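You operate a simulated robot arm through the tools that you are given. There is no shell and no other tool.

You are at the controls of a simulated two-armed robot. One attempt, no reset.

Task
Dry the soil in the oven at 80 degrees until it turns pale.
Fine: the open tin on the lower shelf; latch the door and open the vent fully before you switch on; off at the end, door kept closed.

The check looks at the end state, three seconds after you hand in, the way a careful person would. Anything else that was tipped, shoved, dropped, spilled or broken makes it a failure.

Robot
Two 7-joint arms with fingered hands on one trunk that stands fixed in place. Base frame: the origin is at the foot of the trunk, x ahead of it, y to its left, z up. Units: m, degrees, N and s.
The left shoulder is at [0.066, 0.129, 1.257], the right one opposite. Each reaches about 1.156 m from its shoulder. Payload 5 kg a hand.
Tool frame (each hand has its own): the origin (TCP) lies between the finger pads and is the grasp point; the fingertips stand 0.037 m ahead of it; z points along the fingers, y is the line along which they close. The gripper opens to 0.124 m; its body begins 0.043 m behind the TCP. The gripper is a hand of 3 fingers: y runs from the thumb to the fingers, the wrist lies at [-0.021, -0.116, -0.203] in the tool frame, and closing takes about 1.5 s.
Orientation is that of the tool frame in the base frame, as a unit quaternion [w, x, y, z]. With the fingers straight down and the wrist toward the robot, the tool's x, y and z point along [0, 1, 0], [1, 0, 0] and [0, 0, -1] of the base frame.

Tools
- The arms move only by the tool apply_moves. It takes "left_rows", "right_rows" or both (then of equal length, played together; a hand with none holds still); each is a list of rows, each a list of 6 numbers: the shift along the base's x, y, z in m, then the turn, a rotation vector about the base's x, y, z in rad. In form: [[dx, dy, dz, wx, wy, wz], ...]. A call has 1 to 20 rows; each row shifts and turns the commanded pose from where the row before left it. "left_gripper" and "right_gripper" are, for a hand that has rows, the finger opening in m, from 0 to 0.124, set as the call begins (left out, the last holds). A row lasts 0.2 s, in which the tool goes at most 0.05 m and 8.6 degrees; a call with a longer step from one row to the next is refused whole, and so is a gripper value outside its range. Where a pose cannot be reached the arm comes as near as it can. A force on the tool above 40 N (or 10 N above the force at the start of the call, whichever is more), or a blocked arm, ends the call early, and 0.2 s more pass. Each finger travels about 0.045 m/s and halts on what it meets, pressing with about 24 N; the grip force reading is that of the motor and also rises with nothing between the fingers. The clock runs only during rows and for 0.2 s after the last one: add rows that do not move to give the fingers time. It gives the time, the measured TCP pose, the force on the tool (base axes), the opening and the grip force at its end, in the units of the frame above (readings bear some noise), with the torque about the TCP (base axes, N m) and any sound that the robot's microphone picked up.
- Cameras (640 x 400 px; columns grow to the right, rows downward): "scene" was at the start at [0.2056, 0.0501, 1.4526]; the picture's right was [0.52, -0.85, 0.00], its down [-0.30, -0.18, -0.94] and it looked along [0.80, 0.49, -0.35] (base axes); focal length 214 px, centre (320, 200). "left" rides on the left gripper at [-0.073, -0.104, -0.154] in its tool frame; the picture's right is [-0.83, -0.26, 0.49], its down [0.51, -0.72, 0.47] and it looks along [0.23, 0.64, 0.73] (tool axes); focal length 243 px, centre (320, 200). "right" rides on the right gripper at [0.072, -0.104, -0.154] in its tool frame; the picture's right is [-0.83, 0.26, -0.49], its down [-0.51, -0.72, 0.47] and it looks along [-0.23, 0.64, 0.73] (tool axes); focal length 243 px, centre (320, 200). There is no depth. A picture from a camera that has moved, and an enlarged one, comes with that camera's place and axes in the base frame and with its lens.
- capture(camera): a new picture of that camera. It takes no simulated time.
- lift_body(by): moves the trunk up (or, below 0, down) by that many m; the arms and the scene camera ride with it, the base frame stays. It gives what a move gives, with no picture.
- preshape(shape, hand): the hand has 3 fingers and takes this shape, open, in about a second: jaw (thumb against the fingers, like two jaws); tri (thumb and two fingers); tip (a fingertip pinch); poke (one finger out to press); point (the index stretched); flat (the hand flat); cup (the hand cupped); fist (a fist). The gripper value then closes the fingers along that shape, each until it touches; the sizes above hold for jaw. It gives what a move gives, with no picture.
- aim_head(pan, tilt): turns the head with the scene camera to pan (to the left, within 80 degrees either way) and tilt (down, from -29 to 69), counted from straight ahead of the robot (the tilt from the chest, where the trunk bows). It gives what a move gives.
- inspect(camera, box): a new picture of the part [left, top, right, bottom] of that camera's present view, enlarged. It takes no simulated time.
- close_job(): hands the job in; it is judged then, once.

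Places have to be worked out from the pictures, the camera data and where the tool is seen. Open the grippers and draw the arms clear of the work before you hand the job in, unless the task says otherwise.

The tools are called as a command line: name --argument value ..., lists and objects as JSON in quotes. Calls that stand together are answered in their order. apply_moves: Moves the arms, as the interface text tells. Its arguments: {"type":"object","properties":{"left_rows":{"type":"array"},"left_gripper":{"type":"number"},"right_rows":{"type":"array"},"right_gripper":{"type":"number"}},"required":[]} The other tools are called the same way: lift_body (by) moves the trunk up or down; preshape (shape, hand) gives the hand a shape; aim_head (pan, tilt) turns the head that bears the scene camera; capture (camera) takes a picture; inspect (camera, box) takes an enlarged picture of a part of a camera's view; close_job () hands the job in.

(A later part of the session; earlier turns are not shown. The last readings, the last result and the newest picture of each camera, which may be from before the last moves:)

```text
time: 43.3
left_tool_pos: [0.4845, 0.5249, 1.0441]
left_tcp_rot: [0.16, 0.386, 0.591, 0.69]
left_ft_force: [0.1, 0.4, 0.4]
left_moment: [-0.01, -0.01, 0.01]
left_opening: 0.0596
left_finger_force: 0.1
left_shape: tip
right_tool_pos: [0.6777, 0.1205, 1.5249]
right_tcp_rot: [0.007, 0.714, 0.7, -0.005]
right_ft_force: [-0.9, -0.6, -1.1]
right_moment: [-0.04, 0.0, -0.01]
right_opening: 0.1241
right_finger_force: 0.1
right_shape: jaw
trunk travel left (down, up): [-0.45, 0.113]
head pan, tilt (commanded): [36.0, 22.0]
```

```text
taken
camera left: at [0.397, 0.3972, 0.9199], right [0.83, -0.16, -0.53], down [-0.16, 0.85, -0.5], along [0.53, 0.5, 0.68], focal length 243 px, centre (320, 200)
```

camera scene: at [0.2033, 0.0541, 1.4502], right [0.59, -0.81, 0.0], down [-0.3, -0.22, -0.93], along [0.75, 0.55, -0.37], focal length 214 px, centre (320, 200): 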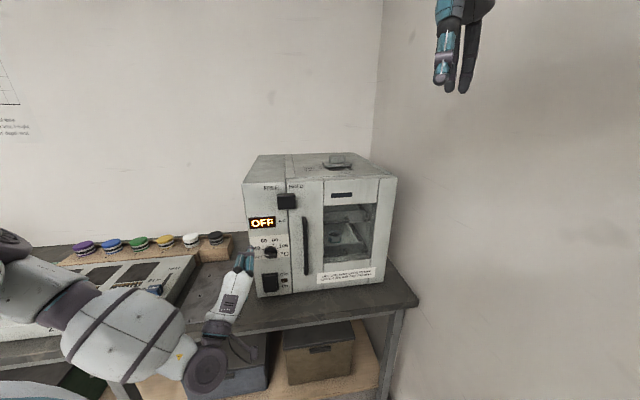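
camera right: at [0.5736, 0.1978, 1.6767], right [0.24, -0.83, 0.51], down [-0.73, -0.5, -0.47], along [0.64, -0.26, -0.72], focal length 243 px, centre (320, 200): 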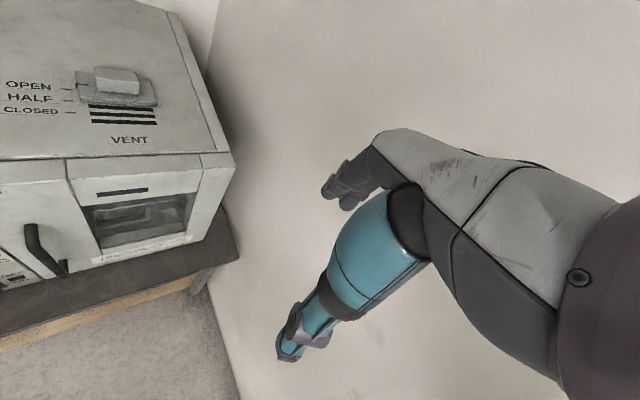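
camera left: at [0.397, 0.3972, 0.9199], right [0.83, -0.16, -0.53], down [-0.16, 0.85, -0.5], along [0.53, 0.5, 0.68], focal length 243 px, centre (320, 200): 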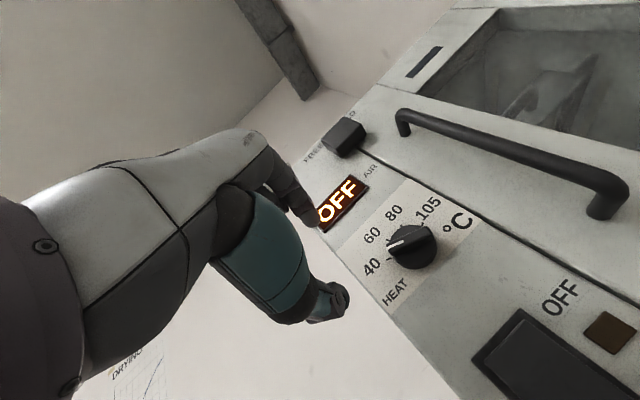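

The dial stands out clearly in the left camera. I zoom both cameras onto it to triangulate the knob precisely.

inspect --camera "left" --box '[350, 180, 480, 310]'

inspect --camera "scene" --box '[245, 225, 300, 275]'

```text
3.08 times, centred on (415, 245) of left
camera zoom: at [0.397, 0.3972, 0.9199], right [0.83, -0.16, -0.53], down [-0.16, 0.85, -0.5], along [0.53, 0.5, 0.68], focal length 746 px, centre (28, 62)
```

zoom: 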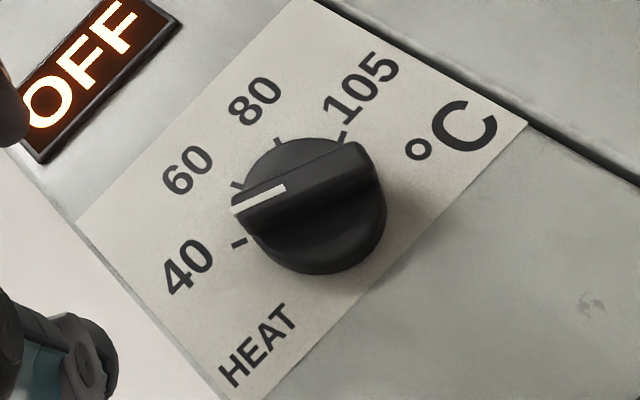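

```text
8.00 times, centred on (272, 250) of scene
camera zoom: at [0.2033, 0.0541, 1.4502], right [0.59, -0.81, 0.0], down [-0.3, -0.22, -0.93], along [0.75, 0.55, -0.37], focal length 1716 px, centre (700, -200)
```

zoom: 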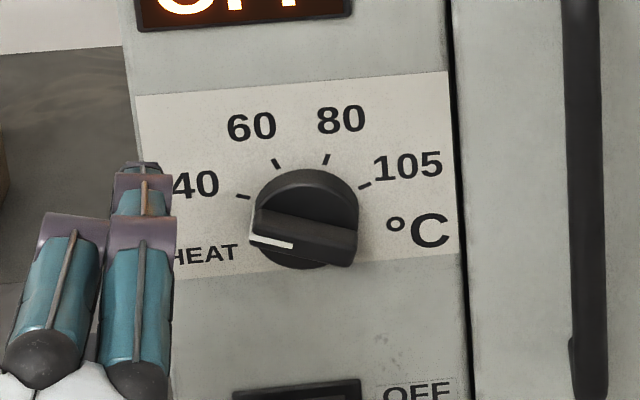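

Triangulated: panel face at n≈0.012, dial axis at u≈0.0645, z≈1.0155, bar front at n≈0.038, pointer at about −68°. I move in front of the knob at a 4 cm stand-off and first rehearse the 93° roll in free air.

apply_moves --left_rows '[[0.0212, -0.0223, -0.0143, 0, 0, 0], [0.0212, -0.0223, -0.0143, 0, 0, 0], [0, 0, 0, 0.0981, 0.0932, 0], [0, 0, 0, 0.0981, 0.0932, 0], [0, 0, 0, 0.0981, 0.0932, 0], [0, 0, 0, 0.0981, 0.0932, 0], [0, 0, 0, 0.0981, 0.0932, 0], [0, 0, 0, 0.0981, 0.0932, 0], [0, 0, 0, 0, 0, 0]]'

capture --camera "scene"

capture --camera "left"

```text
time: 45.3
left_tool_pos: [0.5273, 0.4797, 1.0166]
left_tcp_rot: [-0.124, 0.588, 0.389, 0.698]
left_ft_force: [-0.3, -0.1, 0.7]
left_moment: [-0.05, -0.01, 0.01]
left_opening: 0.06
left_finger_force: 0.1
left_shape: tip
right_tool_pos: [0.6777, 0.122, 1.5239]
right_tcp_rot: [0.007, 0.714, 0.7, -0.005]
right_ft_force: [-1.0, 0.3, 1.0]
right_moment: [-0.02, 0.01, 0.0]
right_opening: 0.1242
right_finger_force: 0.1
right_shape: jaw
trunk travel left (down, up): [-0.45, 0.113]
head pan, tilt (commanded): [36.0, 22.0]
```

```text
taken
camera scene: at [0.2033, 0.0548, 1.4501], right [0.59, -0.81, 0.0], down [-0.3, -0.22, -0.93], along [0.75, 0.54, -0.37], focal length 214 px, centre (320, 200)
```

scene: 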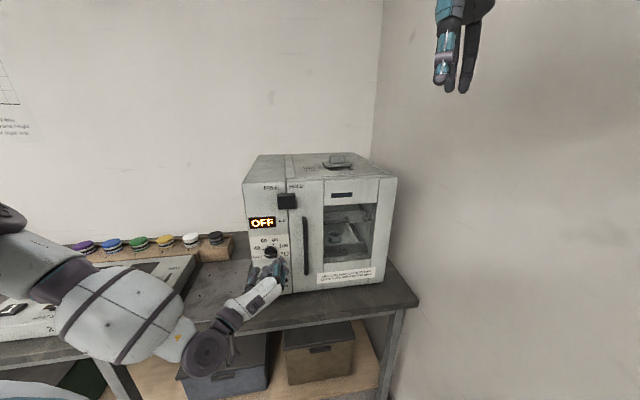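

```text
taken
camera left: at [0.3706, 0.4251, 0.9078], right [0.42, 0.28, -0.86], down [-0.25, 0.95, 0.18], along [0.87, 0.14, 0.47], focal length 243 px, centre (320, 200)
```

left: 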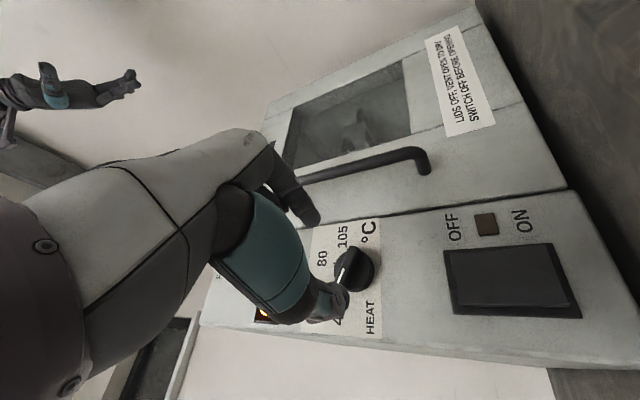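

The first half of the roll tracked well. I rehearse the second half.

apply_moves --left_rows '[[0, 0, 0, 0.0981, 0.0932, 0], [0, 0, 0, 0.0981, 0.0932, 0], [0, 0, 0, 0.0981, 0.0932, 0], [0, 0, 0, 0.0981, 0.0932, 0], [0, 0, 0, 0.0981, 0.0932, 0], [0, 0, 0, 0.0981, 0.0932, 0], [0, 0, 0, 0, 0, 0]]'

capture --camera "scene"

capture --camera "left"

```text
time: 46.9
left_tool_pos: [0.5258, 0.4812, 1.0146]
left_tcp_rot: [-0.388, 0.694, 0.124, 0.594]
left_ft_force: [-0.3, 0.0, 0.4]
left_moment: [0.01, 0.0, 0.01]
left_opening: 0.0597
left_finger_force: 0.0
left_shape: tip
right_tool_pos: [0.6778, 0.1213, 1.5237]
right_tcp_rot: [0.007, 0.714, 0.7, -0.005]
right_ft_force: [-0.4, 0.1, 0.6]
right_moment: [0.0, -0.01, -0.01]
right_opening: 0.124
right_finger_force: 0.0
right_shape: jaw
trunk travel left (down, up): [-0.45, 0.113]
head pan, tilt (commanded): [36.0, 22.0]
```

```text
taken
camera scene: at [0.2034, 0.0546, 1.4501], right [0.59, -0.81, 0.0], down [-0.3, -0.22, -0.93], along [0.75, 0.55, -0.37], focal length 214 px, centre (320, 200)
```

scene: 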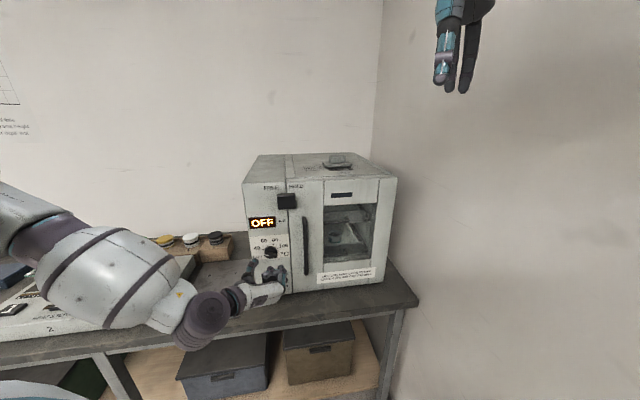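

```text
taken
camera left: at [0.3296, 0.4671, 0.9894], right [-0.03, 0.75, -0.66], down [0.02, 0.66, 0.75], along [1.0, 0.01, -0.04], focal length 243 px, centre (320, 200)
```

left: 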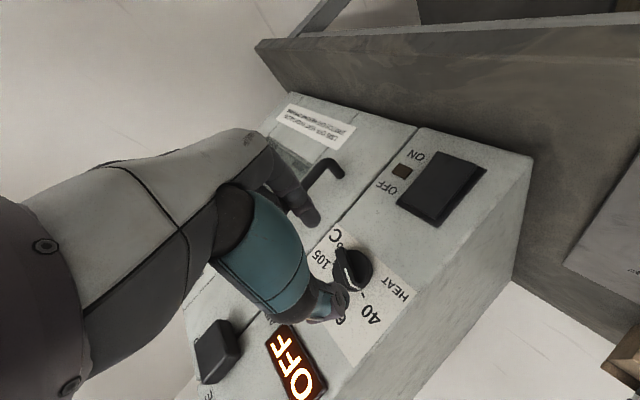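

The whole roll is reachable. I roll back to the starting angle, ready to grip across the bar.

apply_moves --left_rows '[[0, 0, 0, -0.0981, -0.0932, 0], [0, 0, 0, -0.0981, -0.0932, 0], [0, 0, 0, -0.0981, -0.0932, 0], [0, 0, 0, -0.0981, -0.0932, 0], [0, 0, 0, -0.0981, -0.0932, 0], [0, 0, 0, -0.0981, -0.0932, 0], [0, 0, 0, -0.0981, -0.0932, 0], [0, 0, 0, -0.0981, -0.0932, 0], [0, 0, 0, -0.0981, -0.0932, 0], [0, 0, 0, -0.0981, -0.0932, 0], [0, 0, 0, -0.0981, -0.0932, 0], [0, 0, 0, -0.0981, -0.0932, 0], [0, 0, 0, 0, 0, 0]]'

capture --camera "left"

inspect --camera "scene" --box '[225, 215, 315, 295]'

```text
time: 49.7
left_tool_pos: [0.5262, 0.4809, 1.0169]
left_tcp_rot: [0.16, 0.385, 0.591, 0.69]
left_ft_force: [0.2, 0.5, -1.0]
left_moment: [-0.02, 0.0, -0.01]
left_opening: 0.0595
left_finger_force: 0.0
left_shape: tip
right_tool_pos: [0.6773, 0.1207, 1.5242]
right_tcp_rot: [0.008, 0.714, 0.7, -0.005]
right_ft_force: [0.5, -0.5, 0.0]
right_moment: [0.0, 0.01, -0.01]
right_opening: 0.1239
right_finger_force: 0.0
right_shape: jaw
trunk travel left (down, up): [-0.45, 0.113]
head pan, tilt (commanded): [36.0, 22.0]
```

```text
taken
camera left: at [0.4385, 0.3526, 0.8935], right [0.83, -0.16, -0.53], down [-0.16, 0.85, -0.5], along [0.53, 0.5, 0.68], focal length 243 px, centre (320, 200)
```

left: 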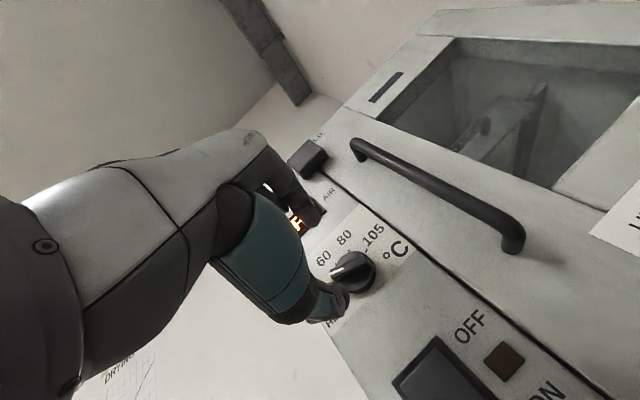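

```text
5.00 times, centred on (270, 255) of scene
camera zoom: at [0.2034, 0.0544, 1.4501], right [0.59, -0.81, 0.0], down [-0.3, -0.22, -0.93], along [0.75, 0.55, -0.37], focal length 1072 px, centre (570, -75)
```

zoom: 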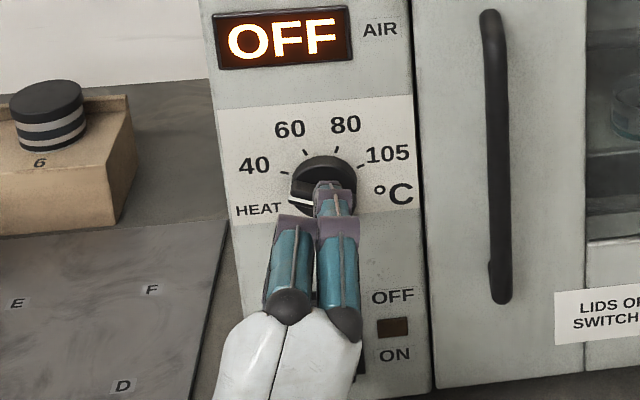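

Let me verify alignment of the tool axis with the knob in a zoom of the hand camera.

inspect --camera "left" --box '[290, 220, 410, 330]'

```text
3.64 times, centred on (350, 275) of left
camera zoom: at [0.4385, 0.3526, 0.8935], right [0.83, -0.16, -0.53], down [-0.16, 0.85, -0.5], along [0.53, 0.5, 0.68], focal length 882 px, centre (211, -73)
```

zoom: 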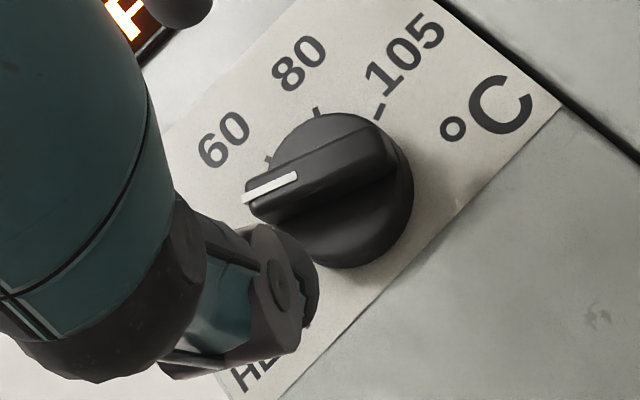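

The knob axis is about 5 mm right and 4 mm below my tool axis. I correct that and advance so the fingertips straddle the bar, just shy of the knob's disc.

apply_moves --left_rows '[[0.0035, -0.0036, -0.004, 0, 0, 0], [0.0103, 0.0098, 0, 0, 0, 0], [0.0103, 0.0098, 0, 0, 0, 0], [0.0103, 0.0098, 0, 0, 0, 0], [0, 0, 0, 0, 0, 0]]'

inspect --camera "left" --box '[270, 190, 410, 330]'

inspect --camera "scene" --box '[235, 220, 305, 290]'

```text
time: 50.9
left_tool_pos: [0.5607, 0.5064, 1.0133]
left_tcp_rot: [0.161, 0.385, 0.591, 0.69]
left_ft_force: [0.4, 0.2, 0.0]
left_moment: [0.0, 0.0, -0.01]
left_opening: 0.0597
left_finger_force: 0.1
left_shape: tip
right_tool_pos: [0.6772, 0.1218, 1.524]
right_tcp_rot: [0.007, 0.714, 0.7, -0.005]
right_ft_force: [0.6, 0.4, -0.4]
right_moment: [0.0, -0.01, -0.01]
right_opening: 0.1241
right_finger_force: 0.1
right_shape: jaw
trunk travel left (down, up): [-0.45, 0.113]
head pan, tilt (commanded): [36.0, 22.0]
```

```text
2.86 times, centred on (340, 260) of left
camera zoom: at [0.4735, 0.379, 0.8894], right [0.83, -0.16, -0.53], down [-0.16, 0.85, -0.5], along [0.53, 0.5, 0.68], focal length 693 px, centre (263, 29)
```

zoom: 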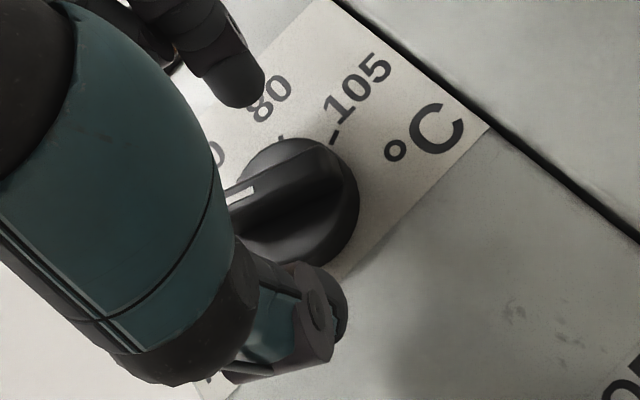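

```text
5.71 times, centred on (270, 255) of scene
camera zoom: at [0.2034, 0.0544, 1.4501], right [0.59, -0.81, 0.0], down [-0.3, -0.22, -0.93], along [0.75, 0.55, -0.37], focal length 1226 px, centre (606, -114)
```

zoom: 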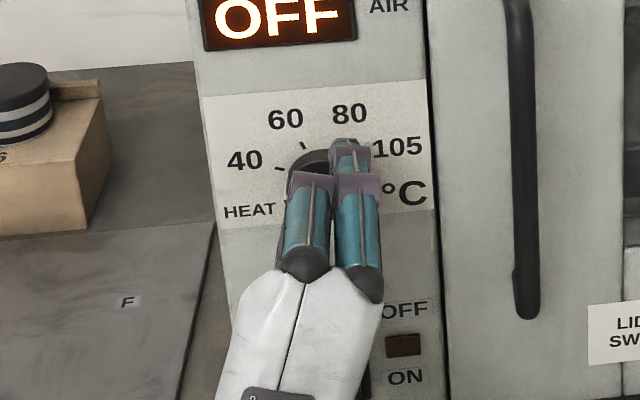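

The fingertips straddle the bar, centred within about 3 mm. I close the pinch on it.

apply_moves --left_rows '[[0, 0, 0, 0, 0, 0], [0, 0, 0, 0, 0, 0], [0, 0, 0, 0, 0, 0], [0, 0, 0, 0, 0, 0], [0, 0, 0, 0, 0, 0], [0, 0, 0, 0, 0, 0]]' --left_gripper 0.0

inspect --camera "left" --box '[270, 190, 410, 330]'

inspect --camera "scene" --box '[235, 220, 305, 290]'

```text
time: 52.3
left_tool_pos: [0.5598, 0.506, 1.0144]
left_tcp_rot: [0.161, 0.385, 0.591, 0.69]
left_ft_force: [-8.9, -11.9, -0.6]
left_moment: [-0.05, 0.03, -0.12]
left_opening: 0.0045
left_finger_force: 24.2
left_shape: tip
right_tool_pos: [0.6755, 0.1205, 1.5255]
right_tcp_rot: [0.007, 0.714, 0.7, -0.004]
right_ft_force: [-0.3, 0.2, -0.7]
right_moment: [0.02, -0.02, -0.03]
right_opening: 0.1241
right_finger_force: 0.0
right_shape: jaw
trunk travel left (down, up): [-0.45, 0.113]
head pan, tilt (commanded): [36.0, 22.0]
```

```text
2.86 times, centred on (340, 260) of left
camera zoom: at [0.4721, 0.3773, 0.8902], right [0.83, -0.16, -0.53], down [-0.16, 0.85, -0.5], along [0.53, 0.5, 0.68], focal length 693 px, centre (263, 29)
```

zoom: 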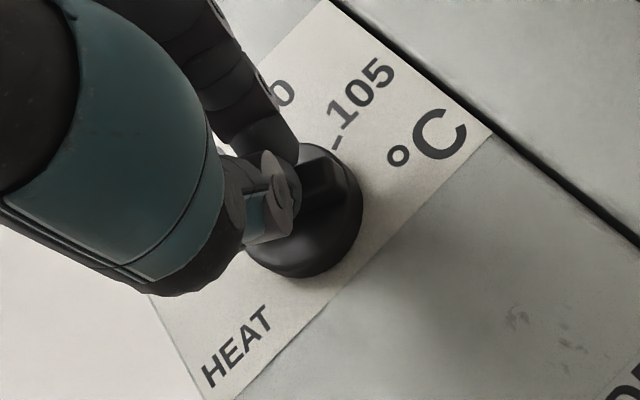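

```text
5.71 times, centred on (270, 255) of scene
camera zoom: at [0.2019, 0.0528, 1.4503], right [0.59, -0.81, 0.0], down [-0.3, -0.22, -0.93], along [0.75, 0.55, -0.37], focal length 1226 px, centre (606, -114)
```

zoom: 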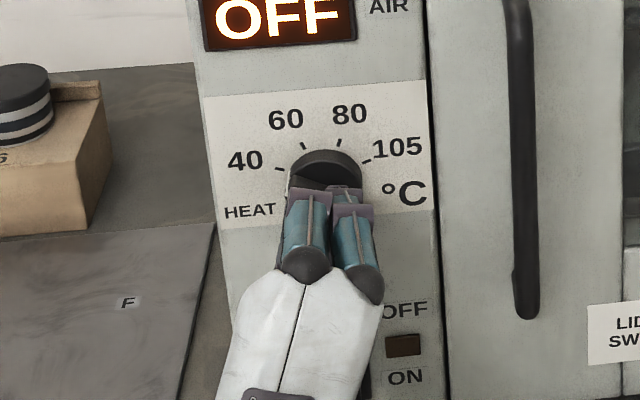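

The pinch closed with the tips pressing lightly (15 N) on the knob's disc. I ease back 2 mm and try a first 23° clockwise turn to see whether the knob follows.

apply_moves --left_rows '[[-0.0015, -0.0014, 0, 0, 0, 0], [0, 0, 0, 0.0981, 0.0932, 0], [0, 0, 0, 0.0981, 0.0932, 0], [0, 0, 0, 0.0981, 0.0932, 0]]'

inspect --camera "left" --box '[270, 170, 430, 330]'

inspect --camera "scene" --box '[235, 220, 305, 290]'

```text
time: 53.3
left_tool_pos: [0.5585, 0.5053, 1.0126]
left_tcp_rot: [0.018, 0.498, 0.5, 0.709]
left_ft_force: [-4.9, -2.7, 0.8]
left_moment: [-0.02, -0.04, 0.06]
left_opening: 0.0045
left_finger_force: 23.6
left_shape: tip
right_tool_pos: [0.676, 0.1201, 1.5242]
right_tcp_rot: [0.009, 0.714, 0.7, -0.005]
right_ft_force: [-0.3, -0.7, -1.0]
right_moment: [0.02, -0.01, 0.03]
right_opening: 0.1238
right_finger_force: 0.1
right_shape: jaw
trunk travel left (down, up): [-0.45, 0.113]
head pan, tilt (commanded): [36.0, 22.0]
```

```text
2.50 times, centred on (350, 250) of left
camera zoom: at [0.436, 0.4143, 0.8862], right [0.65, 0.04, -0.76], down [-0.26, 0.95, -0.17], along [0.71, 0.31, 0.63], focal length 606 px, centre (245, 75)
```

zoom: 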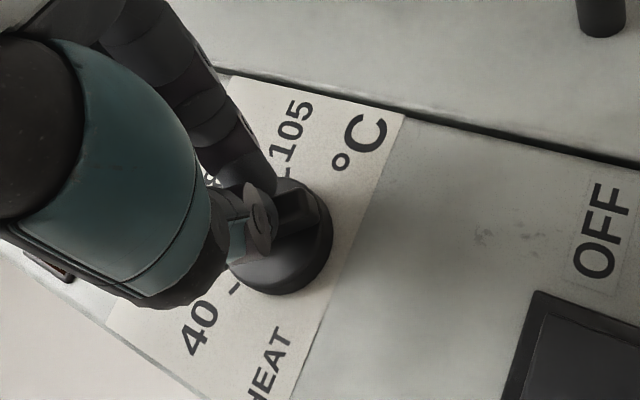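

```text
5.71 times, centred on (270, 255) of scene
camera zoom: at [0.2026, 0.0535, 1.4502], right [0.59, -0.81, 0.0], down [-0.3, -0.22, -0.93], along [0.75, 0.55, -0.37], focal length 1226 px, centre (606, -114)
```

zoom: 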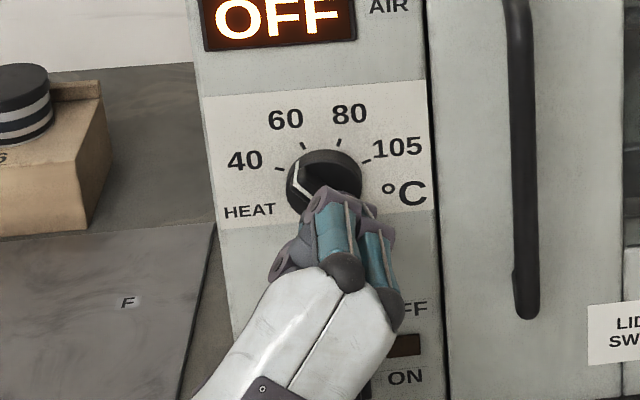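

The knob follows, with the pointer now between 40 and 60 and forces low. I continue turning toward 80, stopping one step short to check.

apply_moves --left_rows '[[0, 0, 0, 0.0981, 0.0932, 0], [0, 0, 0, 0.0981, 0.0932, 0], [0, 0, 0, 0.0981, 0.0932, 0], [0, 0, 0, 0.0981, 0.0932, 0], [0, 0, 0, 0.0981, 0.0932, 0], [0, 0, 0, 0.0981, 0.0932, 0], [0, 0, 0, 0.0981, 0.0932, 0], [0, 0, 0, 0, 0, 0]]'

inspect --camera "left" --box '[270, 170, 430, 330]'

inspect --camera "scene" --box '[235, 220, 305, 290]'

```text
time: 55.1
left_tool_pos: [0.5572, 0.504, 1.0127]
left_tcp_rot: [-0.305, 0.671, 0.216, 0.64]
left_ft_force: [-9.9, -4.5, -1.7]
left_moment: [-0.05, -0.03, 0.26]
left_opening: 0.0042
left_finger_force: 24.3
left_shape: tip
right_tool_pos: [0.6749, 0.1221, 1.5252]
right_tcp_rot: [0.008, 0.714, 0.701, -0.004]
right_ft_force: [0.3, -0.7, -0.5]
right_moment: [0.03, 0.0, 0.0]
right_opening: 0.1239
right_finger_force: 0.1
right_shape: jaw
trunk travel left (down, up): [-0.45, 0.113]
head pan, tilt (commanded): [36.0, 22.0]
```

```text
2.50 times, centred on (350, 250) of left
camera zoom: at [0.3698, 0.4833, 0.9537], right [0.11, 0.61, -0.79], down [-0.11, 0.79, 0.6], along [0.99, 0.02, 0.15], focal length 606 px, centre (245, 75)
```

zoom: 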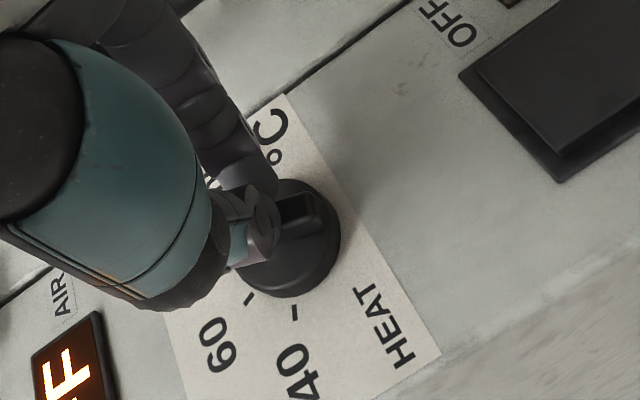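

```text
5.71 times, centred on (270, 255) of scene
camera zoom: at [0.2018, 0.0545, 1.4503], right [0.59, -0.81, 0.0], down [-0.3, -0.22, -0.93], along [0.75, 0.55, -0.37], focal length 1226 px, centre (606, -114)
```

zoom: 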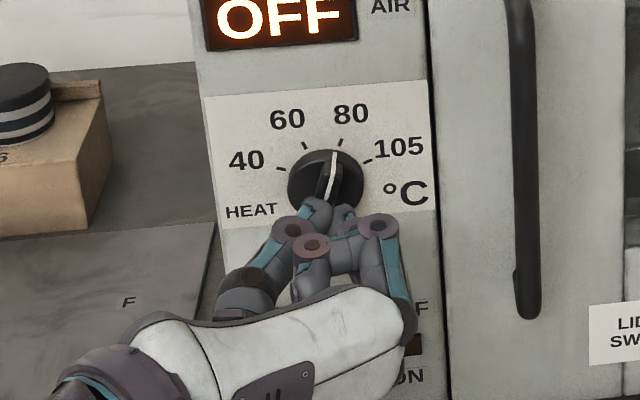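

The pointer is nearing 80. I zoom in to see the remaining angle.

inspect --camera "scene" --box '[258, 232, 288, 260]'

```text
14.29 times, centred on (273, 246) of scene
camera zoom: at [0.2018, 0.0545, 1.4503], right [0.59, -0.81, 0.0], down [-0.3, -0.22, -0.93], along [0.75, 0.55, -0.37], focal length 3064 px, centre (991, -457)
```

zoom: 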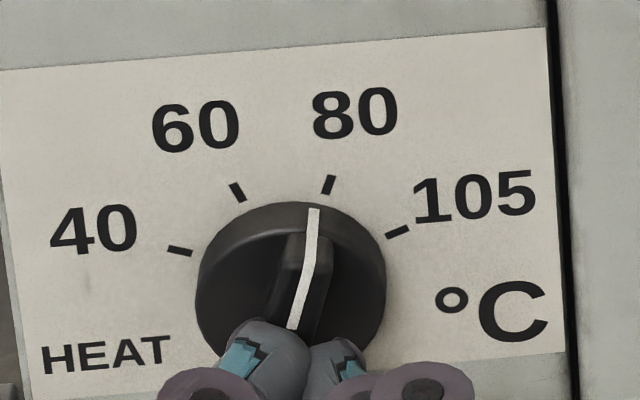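

The pointer reads about 20° and the 80 tick is at 23°. I turn another 6° and look again.

apply_moves --left_rows '[[0, 0, 0, 0.0761, 0.0723, 0], [0, 0, 0, 0, 0, 0]]'

inspect --camera "scene" --box '[258, 232, 288, 260]'

```text
time: 55.7
left_tool_pos: [0.5575, 0.5055, 1.0134]
left_tcp_rot: [-0.338, 0.681, 0.18, 0.624]
left_ft_force: [-11.3, -1.9, -1.3]
left_moment: [-0.07, 0.04, 0.27]
left_opening: 0.0044
left_finger_force: 24.2
left_shape: tip
right_tool_pos: [0.6762, 0.1212, 1.5253]
right_tcp_rot: [0.009, 0.714, 0.7, -0.005]
right_ft_force: [0.3, 0.3, 0.2]
right_moment: [0.02, 0.02, -0.03]
right_opening: 0.124
right_finger_force: 0.1
right_shape: jaw
trunk travel left (down, up): [-0.45, 0.113]
head pan, tilt (commanded): [36.0, 22.0]
```

```text
14.29 times, centred on (273, 246) of scene
camera zoom: at [0.2018, 0.0545, 1.4503], right [0.59, -0.81, 0.0], down [-0.3, -0.22, -0.93], along [0.75, 0.55, -0.37], focal length 3064 px, centre (991, -457)
```

zoom: 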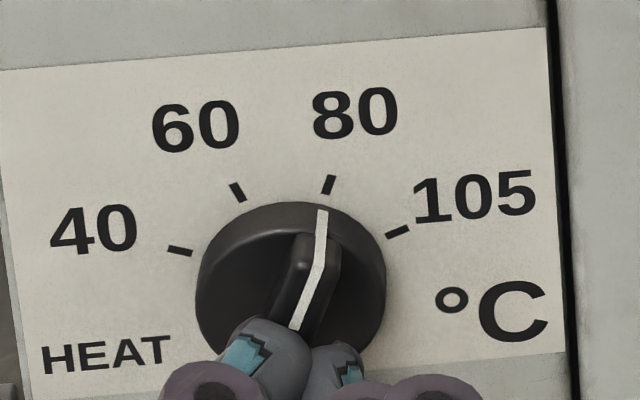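

I zoom closer on pointer and tick for a precise comparison.

inspect --camera "scene" --box '[264, 236, 284, 250]'

inspect --camera "left" --box '[300, 200, 420, 320]'

```text
16.00 times, centred on (274, 243) of scene
camera zoom: at [0.2018, 0.0545, 1.4503], right [0.59, -0.81, 0.0], down [-0.3, -0.22, -0.93], along [0.75, 0.55, -0.37], focal length 3432 px, centre (1056, -488)
```

zoom: 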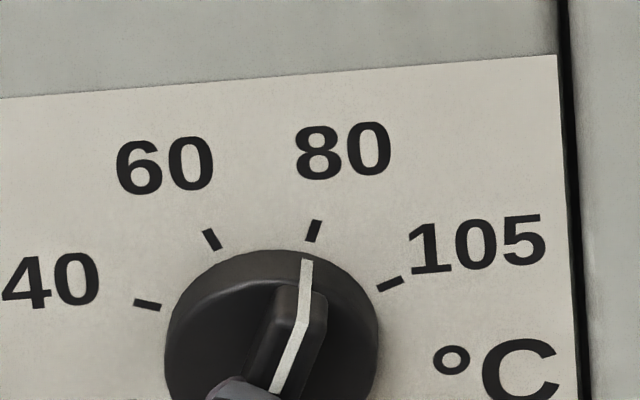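

```text
3.33 times, centred on (360, 260) of left
camera zoom: at [0.3659, 0.4873, 0.9659], right [0.05, 0.67, -0.74], down [-0.06, 0.74, 0.67], along [1.0, 0.01, 0.08], focal length 809 px, centre (187, 0)
```

zoom: 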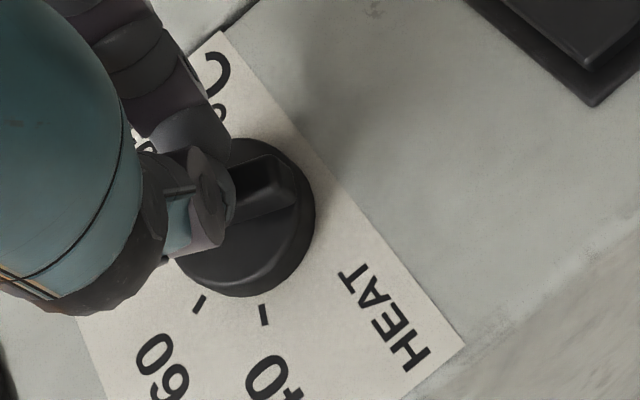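

The pointer's line on the bar measures about 22.5°, against 23.2° for the 80 tick, so it's on 80. I open the pinch and back straight off.

apply_moves --left_rows '[[0, 0, 0, 0, 0, 0], [0, 0, 0, 0, 0, 0], [0, 0, 0, 0, 0, 0], [0, 0, 0, 0, 0, 0]]' --left_gripper 0.05

apply_moves --left_rows '[[-0.0145, -0.0138, 0, 0, 0, 0], [-0.0145, -0.0138, 0, 0, 0, 0], [-0.0145, -0.0138, 0, 0, 0, 0], [0, 0, 0, 0, 0, 0]]'

inspect --camera "scene" --box '[250, 228, 290, 260]'

capture --camera "left"

```text
time: 56.7
left_tool_pos: [0.5589, 0.5045, 1.012]
left_tcp_rot: [-0.338, 0.682, 0.181, 0.623]
left_ft_force: [0.7, 0.2, -0.1]
left_moment: [-0.01, -0.02, -0.01]
left_opening: 0.0496
left_finger_force: 0.0
left_shape: tip
right_tool_pos: [0.6778, 0.1217, 1.5243]
right_tcp_rot: [0.007, 0.713, 0.701, -0.005]
right_ft_force: [0.8, -0.4, -0.7]
right_moment: [-0.01, 0.03, 0.01]
right_opening: 0.124
right_finger_force: 0.1
right_shape: jaw
trunk travel left (down, up): [-0.45, 0.113]
head pan, tilt (commanded): [36.0, 22.0]
```

```text
time: 57.7
left_tool_pos: [0.5136, 0.4645, 1.0117]
left_tcp_rot: [-0.337, 0.681, 0.182, 0.624]
left_ft_force: [-0.2, -0.8, -0.4]
left_moment: [-0.01, -0.01, -0.01]
left_opening: 0.0495
left_finger_force: 0.0
left_shape: tip
right_tool_pos: [0.6764, 0.1206, 1.5229]
right_tcp_rot: [0.008, 0.714, 0.7, -0.005]
right_ft_force: [0.1, 0.1, 0.1]
right_moment: [-0.02, 0.0, 0.02]
right_opening: 0.124
right_finger_force: 0.1
right_shape: jaw
trunk travel left (down, up): [-0.45, 0.113]
head pan, tilt (commanded): [36.0, 22.0]
```

```text
12.50 times, centred on (270, 244) of scene
camera zoom: at [0.2035, 0.0546, 1.4501], right [0.59, -0.81, 0.0], down [-0.3, -0.22, -0.93], along [0.75, 0.55, -0.37], focal length 2681 px, centre (945, -350)
```

zoom: 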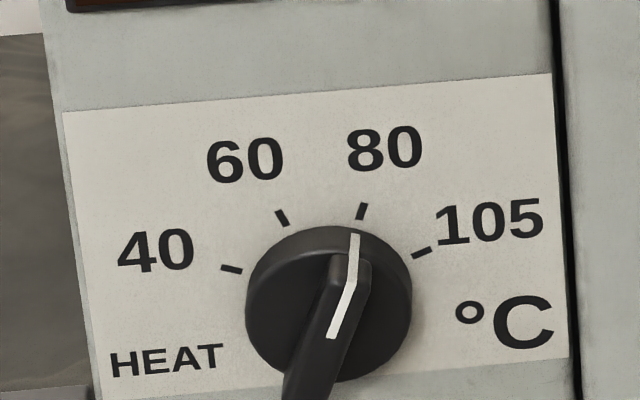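

```text
taken
camera left: at [0.3225, 0.4462, 0.9649], right [0.05, 0.67, -0.74], down [-0.06, 0.74, 0.66], along [1.0, 0.01, 0.08], focal length 243 px, centre (320, 200)
```

left: 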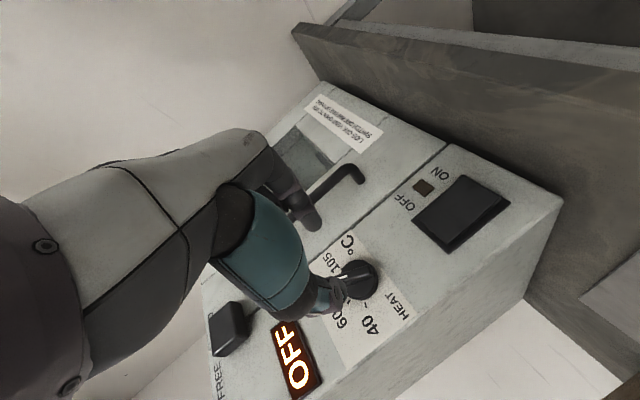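

The dial reads exactly on 80. Now I prepare to press the rocker, whose frame spans u≈0.027–0.080, z≈0.848–0.924. I close the pinch, roll back, and pitch the fingers about 50° downward so the hand stays above the bench.

apply_moves --left_rows '[[0, 0, 0, -0.0936, -0.089, 0], [0, 0, 0, -0.0936, -0.089, 0], [0, 0, 0, -0.0936, -0.089, 0], [0, 0, 0, -0.0936, -0.089, 0], [0, 0, 0, -0.0936, -0.089, 0], [0, 0, 0, -0.0936, -0.089, 0], [0, 0, 0, -0.0936, -0.089, 0], [0, 0, 0, -0.0936, -0.089, 0], [0, 0, 0, -0.0936, -0.089, 0], [0, 0, 0, -0.0936, -0.089, 0], [0, 0, 0, -0.0936, -0.089, 0], [0, 0, 0, -0.0936, -0.089, 0], [0, 0, 0, -0.0936, -0.089, 0], [0, 0, 0, -0.0936, -0.089, 0]]' --left_gripper 0.0

apply_moves --left_rows '[[0, 0, 0, -0.1002, 0.1054, 0], [0, 0, 0, -0.1002, 0.1054, 0], [0, 0, 0, -0.1002, 0.1054, 0], [0, 0, 0, -0.1002, 0.1054, 0], [0, 0, 0, -0.1002, 0.1054, 0], [0, 0, 0, -0.1002, 0.1054, 0], [0, 0, 0, 0, 0, 0]]'

capture --camera "scene"

capture --camera "left"

```text
time: 60.7
left_tool_pos: [0.5149, 0.4639, 1.0122]
left_tcp_rot: [0.277, 0.276, 0.651, 0.651]
left_ft_force: [0.1, 0.1, -0.3]
left_moment: [0.01, 0.0, -0.01]
left_opening: 0.0002
left_finger_force: 24.1
left_shape: tip
right_tool_pos: [0.678, 0.1229, 1.5246]
right_tcp_rot: [0.007, 0.714, 0.701, -0.005]
right_ft_force: [0.1, -0.1, -0.5]
right_moment: [0.04, 0.0, 0.02]
right_opening: 0.124
right_finger_force: 0.1
right_shape: jaw
trunk travel left (down, up): [-0.45, 0.113]
head pan, tilt (commanded): [36.0, 22.0]
```

```text
time: 62.3
left_tool_pos: [0.5279, 0.4676, 1.0036]
left_tcp_rot: [0.133, 0.37, 0.863, 0.316]
left_ft_force: [0.2, -0.2, 0.3]
left_moment: [0.0, 0.03, 0.02]
left_opening: 0.0
left_finger_force: 23.9
left_shape: tip
left hand out of reach, approached as far as the arm can: row 5, 6
right_tool_pos: [0.6764, 0.1207, 1.5252]
right_tcp_rot: [0.008, 0.714, 0.7, -0.005]
right_ft_force: [0.1, 0.4, -0.2]
right_moment: [0.01, -0.01, -0.03]
right_opening: 0.1241
right_finger_force: 0.1
right_shape: jaw
trunk travel left (down, up): [-0.45, 0.113]
head pan, tilt (commanded): [36.0, 22.0]
```

```text
taken
camera scene: at [0.2025, 0.0543, 1.4502], right [0.59, -0.81, 0.0], down [-0.3, -0.22, -0.93], along [0.75, 0.55, -0.37], focal length 214 px, centre (320, 200)
```

scene: 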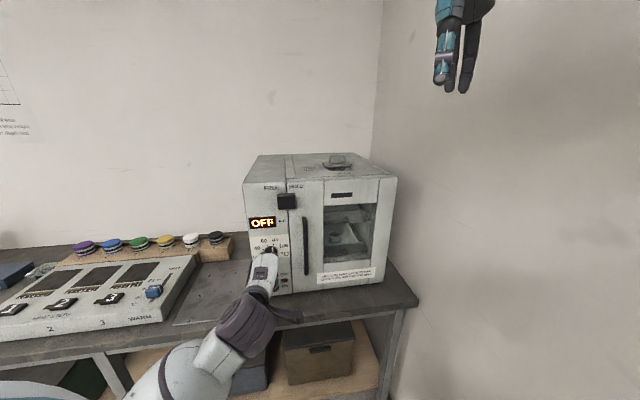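

```text
taken
camera left: at [0.4492, 0.2936, 1.0544], right [0.66, -0.52, -0.55], down [-0.53, 0.2, -0.82], along [0.53, 0.83, -0.15], focal length 243 px, centre (320, 200)
```

left: 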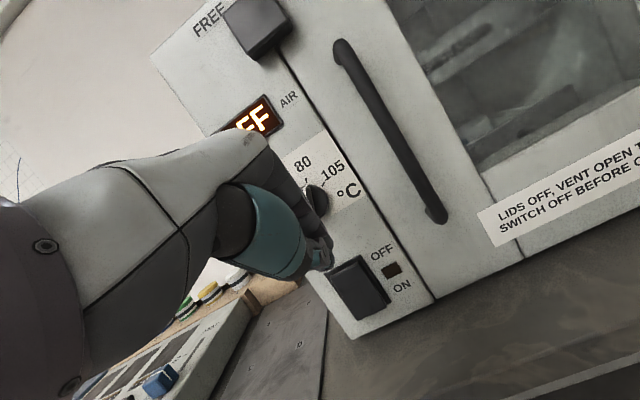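

The hand is pitched about 50° down. I lower it to stand in front of the lower half of the rocker and check where the tip points.

apply_moves --left_rows '[[-0.0036, 0.0038, -0.0294, 0, 0, 0], [-0.0036, 0.0038, -0.0294, 0, 0, 0], [-0.0036, 0.0038, -0.0294, 0, 0, 0], [-0.0036, 0.0038, -0.0294, 0, 0, 0], [0, 0, 0, 0, 0, 0]]'

capture --camera "left"

inspect --camera "scene" --box '[225, 220, 325, 310]'

```text
time: 63.5
left_tool_pos: [0.5109, 0.484, 0.8848]
left_tcp_rot: [0.133, 0.37, 0.863, 0.317]
left_ft_force: [0.6, 0.6, 0.6]
left_moment: [-0.01, 0.0, -0.03]
left_opening: 0.0002
left_finger_force: 23.4
left_shape: tip
right_tool_pos: [0.6771, 0.1239, 1.5243]
right_tcp_rot: [0.007, 0.714, 0.7, -0.005]
right_ft_force: [0.1, 0.0, 0.4]
right_moment: [0.03, -0.02, -0.03]
right_opening: 0.1236
right_finger_force: 0.0
right_shape: jaw
trunk travel left (down, up): [-0.45, 0.113]
head pan, tilt (commanded): [36.0, 22.0]
```

```text
taken
camera left: at [0.4337, 0.3101, 0.9345], right [0.66, -0.52, -0.55], down [-0.53, 0.2, -0.82], along [0.53, 0.83, -0.14], focal length 243 px, centre (320, 200)
```

left: 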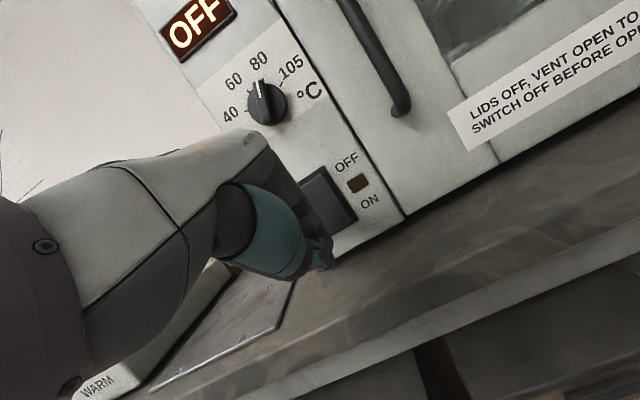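

```text
4.44 times, centred on (275, 265) of scene
camera zoom: at [0.2033, 0.0549, 1.4501], right [0.59, -0.81, 0.0], down [-0.3, -0.22, -0.93], along [0.75, 0.54, -0.37], focal length 953 px, centre (520, -89)
```

zoom: 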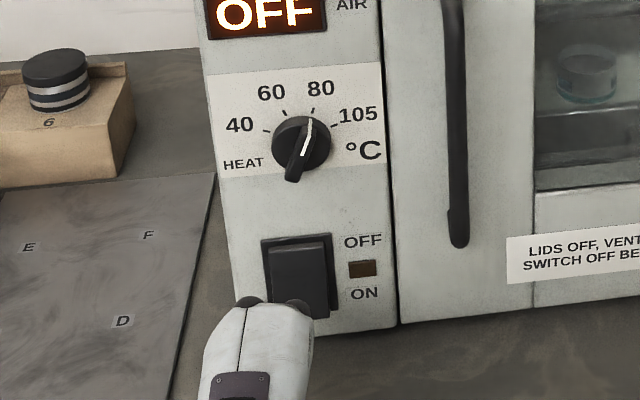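

The tip is lined up below and ahead of the rocker's lower half. I advance 5 cm toward it, stopping about a centimetre short.

apply_moves --left_rows '[[0.0123, 0.0117, 0, 0, 0, 0], [0.0123, 0.0117, 0, 0, 0, 0], [0.0109, 0.0103, 0, 0, 0, 0], [0, 0, 0, 0, 0, 0]]'

inspect --camera "left" --box '[270, 120, 430, 280]'

inspect --camera "scene" --box '[240, 250, 310, 310]'

```text
time: 64.5
left_tool_pos: [0.5492, 0.5184, 0.8852]
left_tcp_rot: [0.132, 0.369, 0.864, 0.316]
left_ft_force: [-0.5, -0.5, 0.2]
left_moment: [0.0, -0.02, 0.04]
left_opening: 0.0
left_finger_force: 24.3
left_shape: tip
right_tool_pos: [0.6771, 0.1221, 1.5245]
right_tcp_rot: [0.007, 0.714, 0.7, -0.006]
right_ft_force: [0.1, 0.7, 0.0]
right_moment: [0.02, 0.02, -0.02]
right_opening: 0.1239
right_finger_force: 0.1
right_shape: jaw
trunk travel left (down, up): [-0.45, 0.113]
head pan, tilt (commanded): [36.0, 22.0]
```

```text
2.50 times, centred on (350, 200) of left
camera zoom: at [0.4717, 0.3439, 0.9353], right [0.66, -0.52, -0.55], down [-0.53, 0.2, -0.82], along [0.53, 0.83, -0.15], focal length 606 px, centre (245, 200)
```

zoom: 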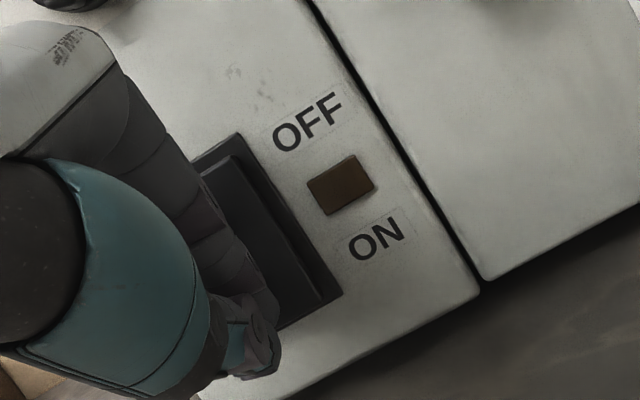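

```text
6.67 times, centred on (275, 280) of scene
camera zoom: at [0.2033, 0.0545, 1.4501], right [0.59, -0.81, 0.0], down [-0.3, -0.22, -0.93], along [0.75, 0.55, -0.37], focal length 1430 px, centre (620, -333)
```

zoom: 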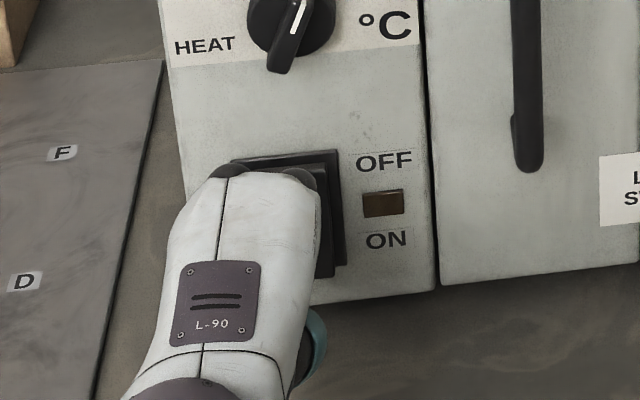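

The projected contact is at z≈0.86, u≈0.05, on the lower third of the rocker (the ON side). I press in with small 4 mm steps and listen for a click.

apply_moves --left_rows '[[0.0029, 0.00276, 0, 0, 0, 0], [0.0029, 0.00276, 0, 0, 0, 0], [0.0029, 0.00276, 0, 0, 0, 0], [0.0029, 0.00276, 0, 0, 0, 0]]'

inspect --camera "scene" --box '[240, 210, 320, 310]'

```text
time: 65.5
left_tool_pos: [0.5591, 0.5278, 0.8871]
left_tcp_rot: [0.133, 0.37, 0.863, 0.316]
left_ft_force: [-17.0, -15.1, -0.2]
left_moment: [0.0, -0.03, 0.08]
left_opening: 0.0
left_finger_force: 24.2
left_shape: tip
right_tool_pos: [0.6751, 0.1188, 1.5258]
right_tcp_rot: [0.007, 0.713, 0.701, -0.004]
right_ft_force: [-0.5, 0.2, 0.1]
right_moment: [0.0, -0.02, 0.0]
right_opening: 0.1241
right_finger_force: 0.0
right_shape: jaw
trunk travel left (down, up): [-0.45, 0.113]
head pan, tilt (commanded): [36.0, 22.0]
```

```text
4.00 times, centred on (280, 260) of scene
camera zoom: at [0.2012, 0.0524, 1.4504], right [0.59, -0.81, 0.0], down [-0.3, -0.22, -0.93], along [0.75, 0.55, -0.37], focal length 858 px, centre (480, -40)
```

zoom: 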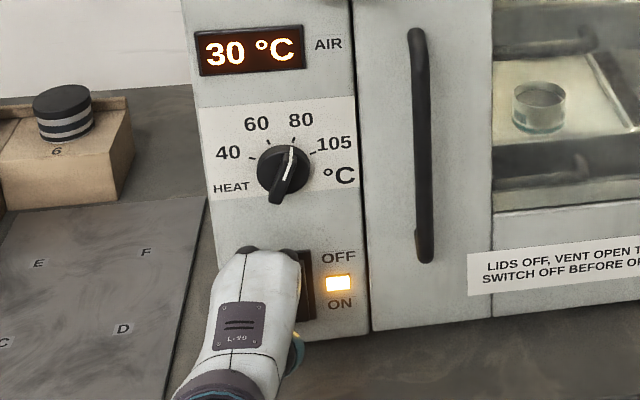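

It's on: the lamp is lit, the display reads 30 °C and the chamber is lit. I back the finger off and look at the soil.

apply_moves --left_rows '[[-0.0109, -0.0103, 0, 0, 0, 0], [-0.0109, -0.0103, 0, 0, 0, 0], [-0.0109, -0.0103, 0, 0, 0, 0]]'

capture --camera "scene"

inspect --camera "scene" --box '[320, 215, 380, 260]'

inspect --camera "scene" --box '[240, 180, 310, 300]'

```text
time: 66.3
left_tool_pos: [0.5257, 0.4984, 0.8867]
left_tcp_rot: [0.132, 0.369, 0.864, 0.317]
left_ft_force: [0.2, -0.7, -0.1]
left_moment: [0.03, -0.02, -0.04]
left_opening: 0.0001
left_finger_force: 23.8
left_shape: tip
right_tool_pos: [0.6772, 0.1221, 1.5246]
right_tcp_rot: [0.007, 0.713, 0.701, -0.005]
right_ft_force: [0.0, 0.0, 0.2]
right_moment: [-0.01, -0.02, 0.01]
right_opening: 0.1242
right_finger_force: 0.0
right_shape: jaw
trunk travel left (down, up): [-0.45, 0.113]
head pan, tilt (commanded): [36.0, 22.0]
```

```text
taken
camera scene: at [0.2035, 0.0545, 1.4501], right [0.59, -0.81, 0.0], down [-0.3, -0.22, -0.93], along [0.75, 0.55, -0.37], focal length 214 px, centre (320, 200)
```

scene: 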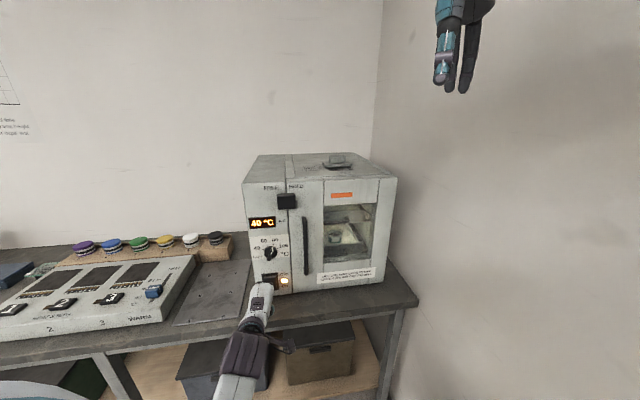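

```text
8.89 times, centred on (350, 238) of scene
camera zoom: at [0.2035, 0.0545, 1.4501], right [0.59, -0.81, 0.0], down [-0.3, -0.22, -0.93], along [0.75, 0.55, -0.37], focal length 1906 px, centre (53, -133)
```

zoom: 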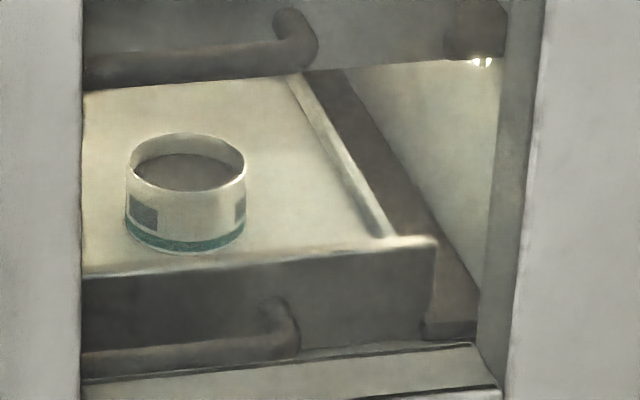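

```text
3.33 times, centred on (275, 240) of scene
camera zoom: at [0.2035, 0.0545, 1.4501], right [0.59, -0.81, 0.0], down [-0.3, -0.22, -0.93], along [0.75, 0.55, -0.37], focal length 715 px, centre (470, 67)
```

zoom: 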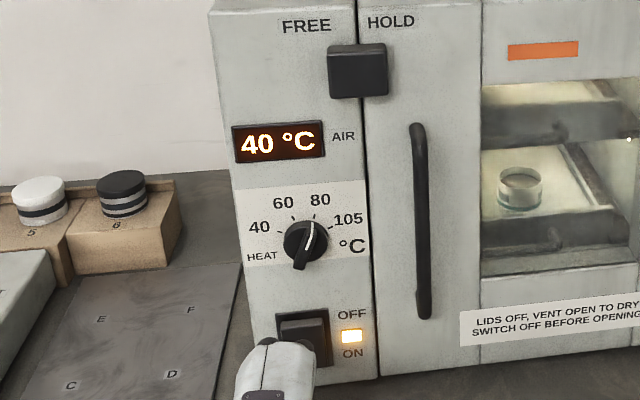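

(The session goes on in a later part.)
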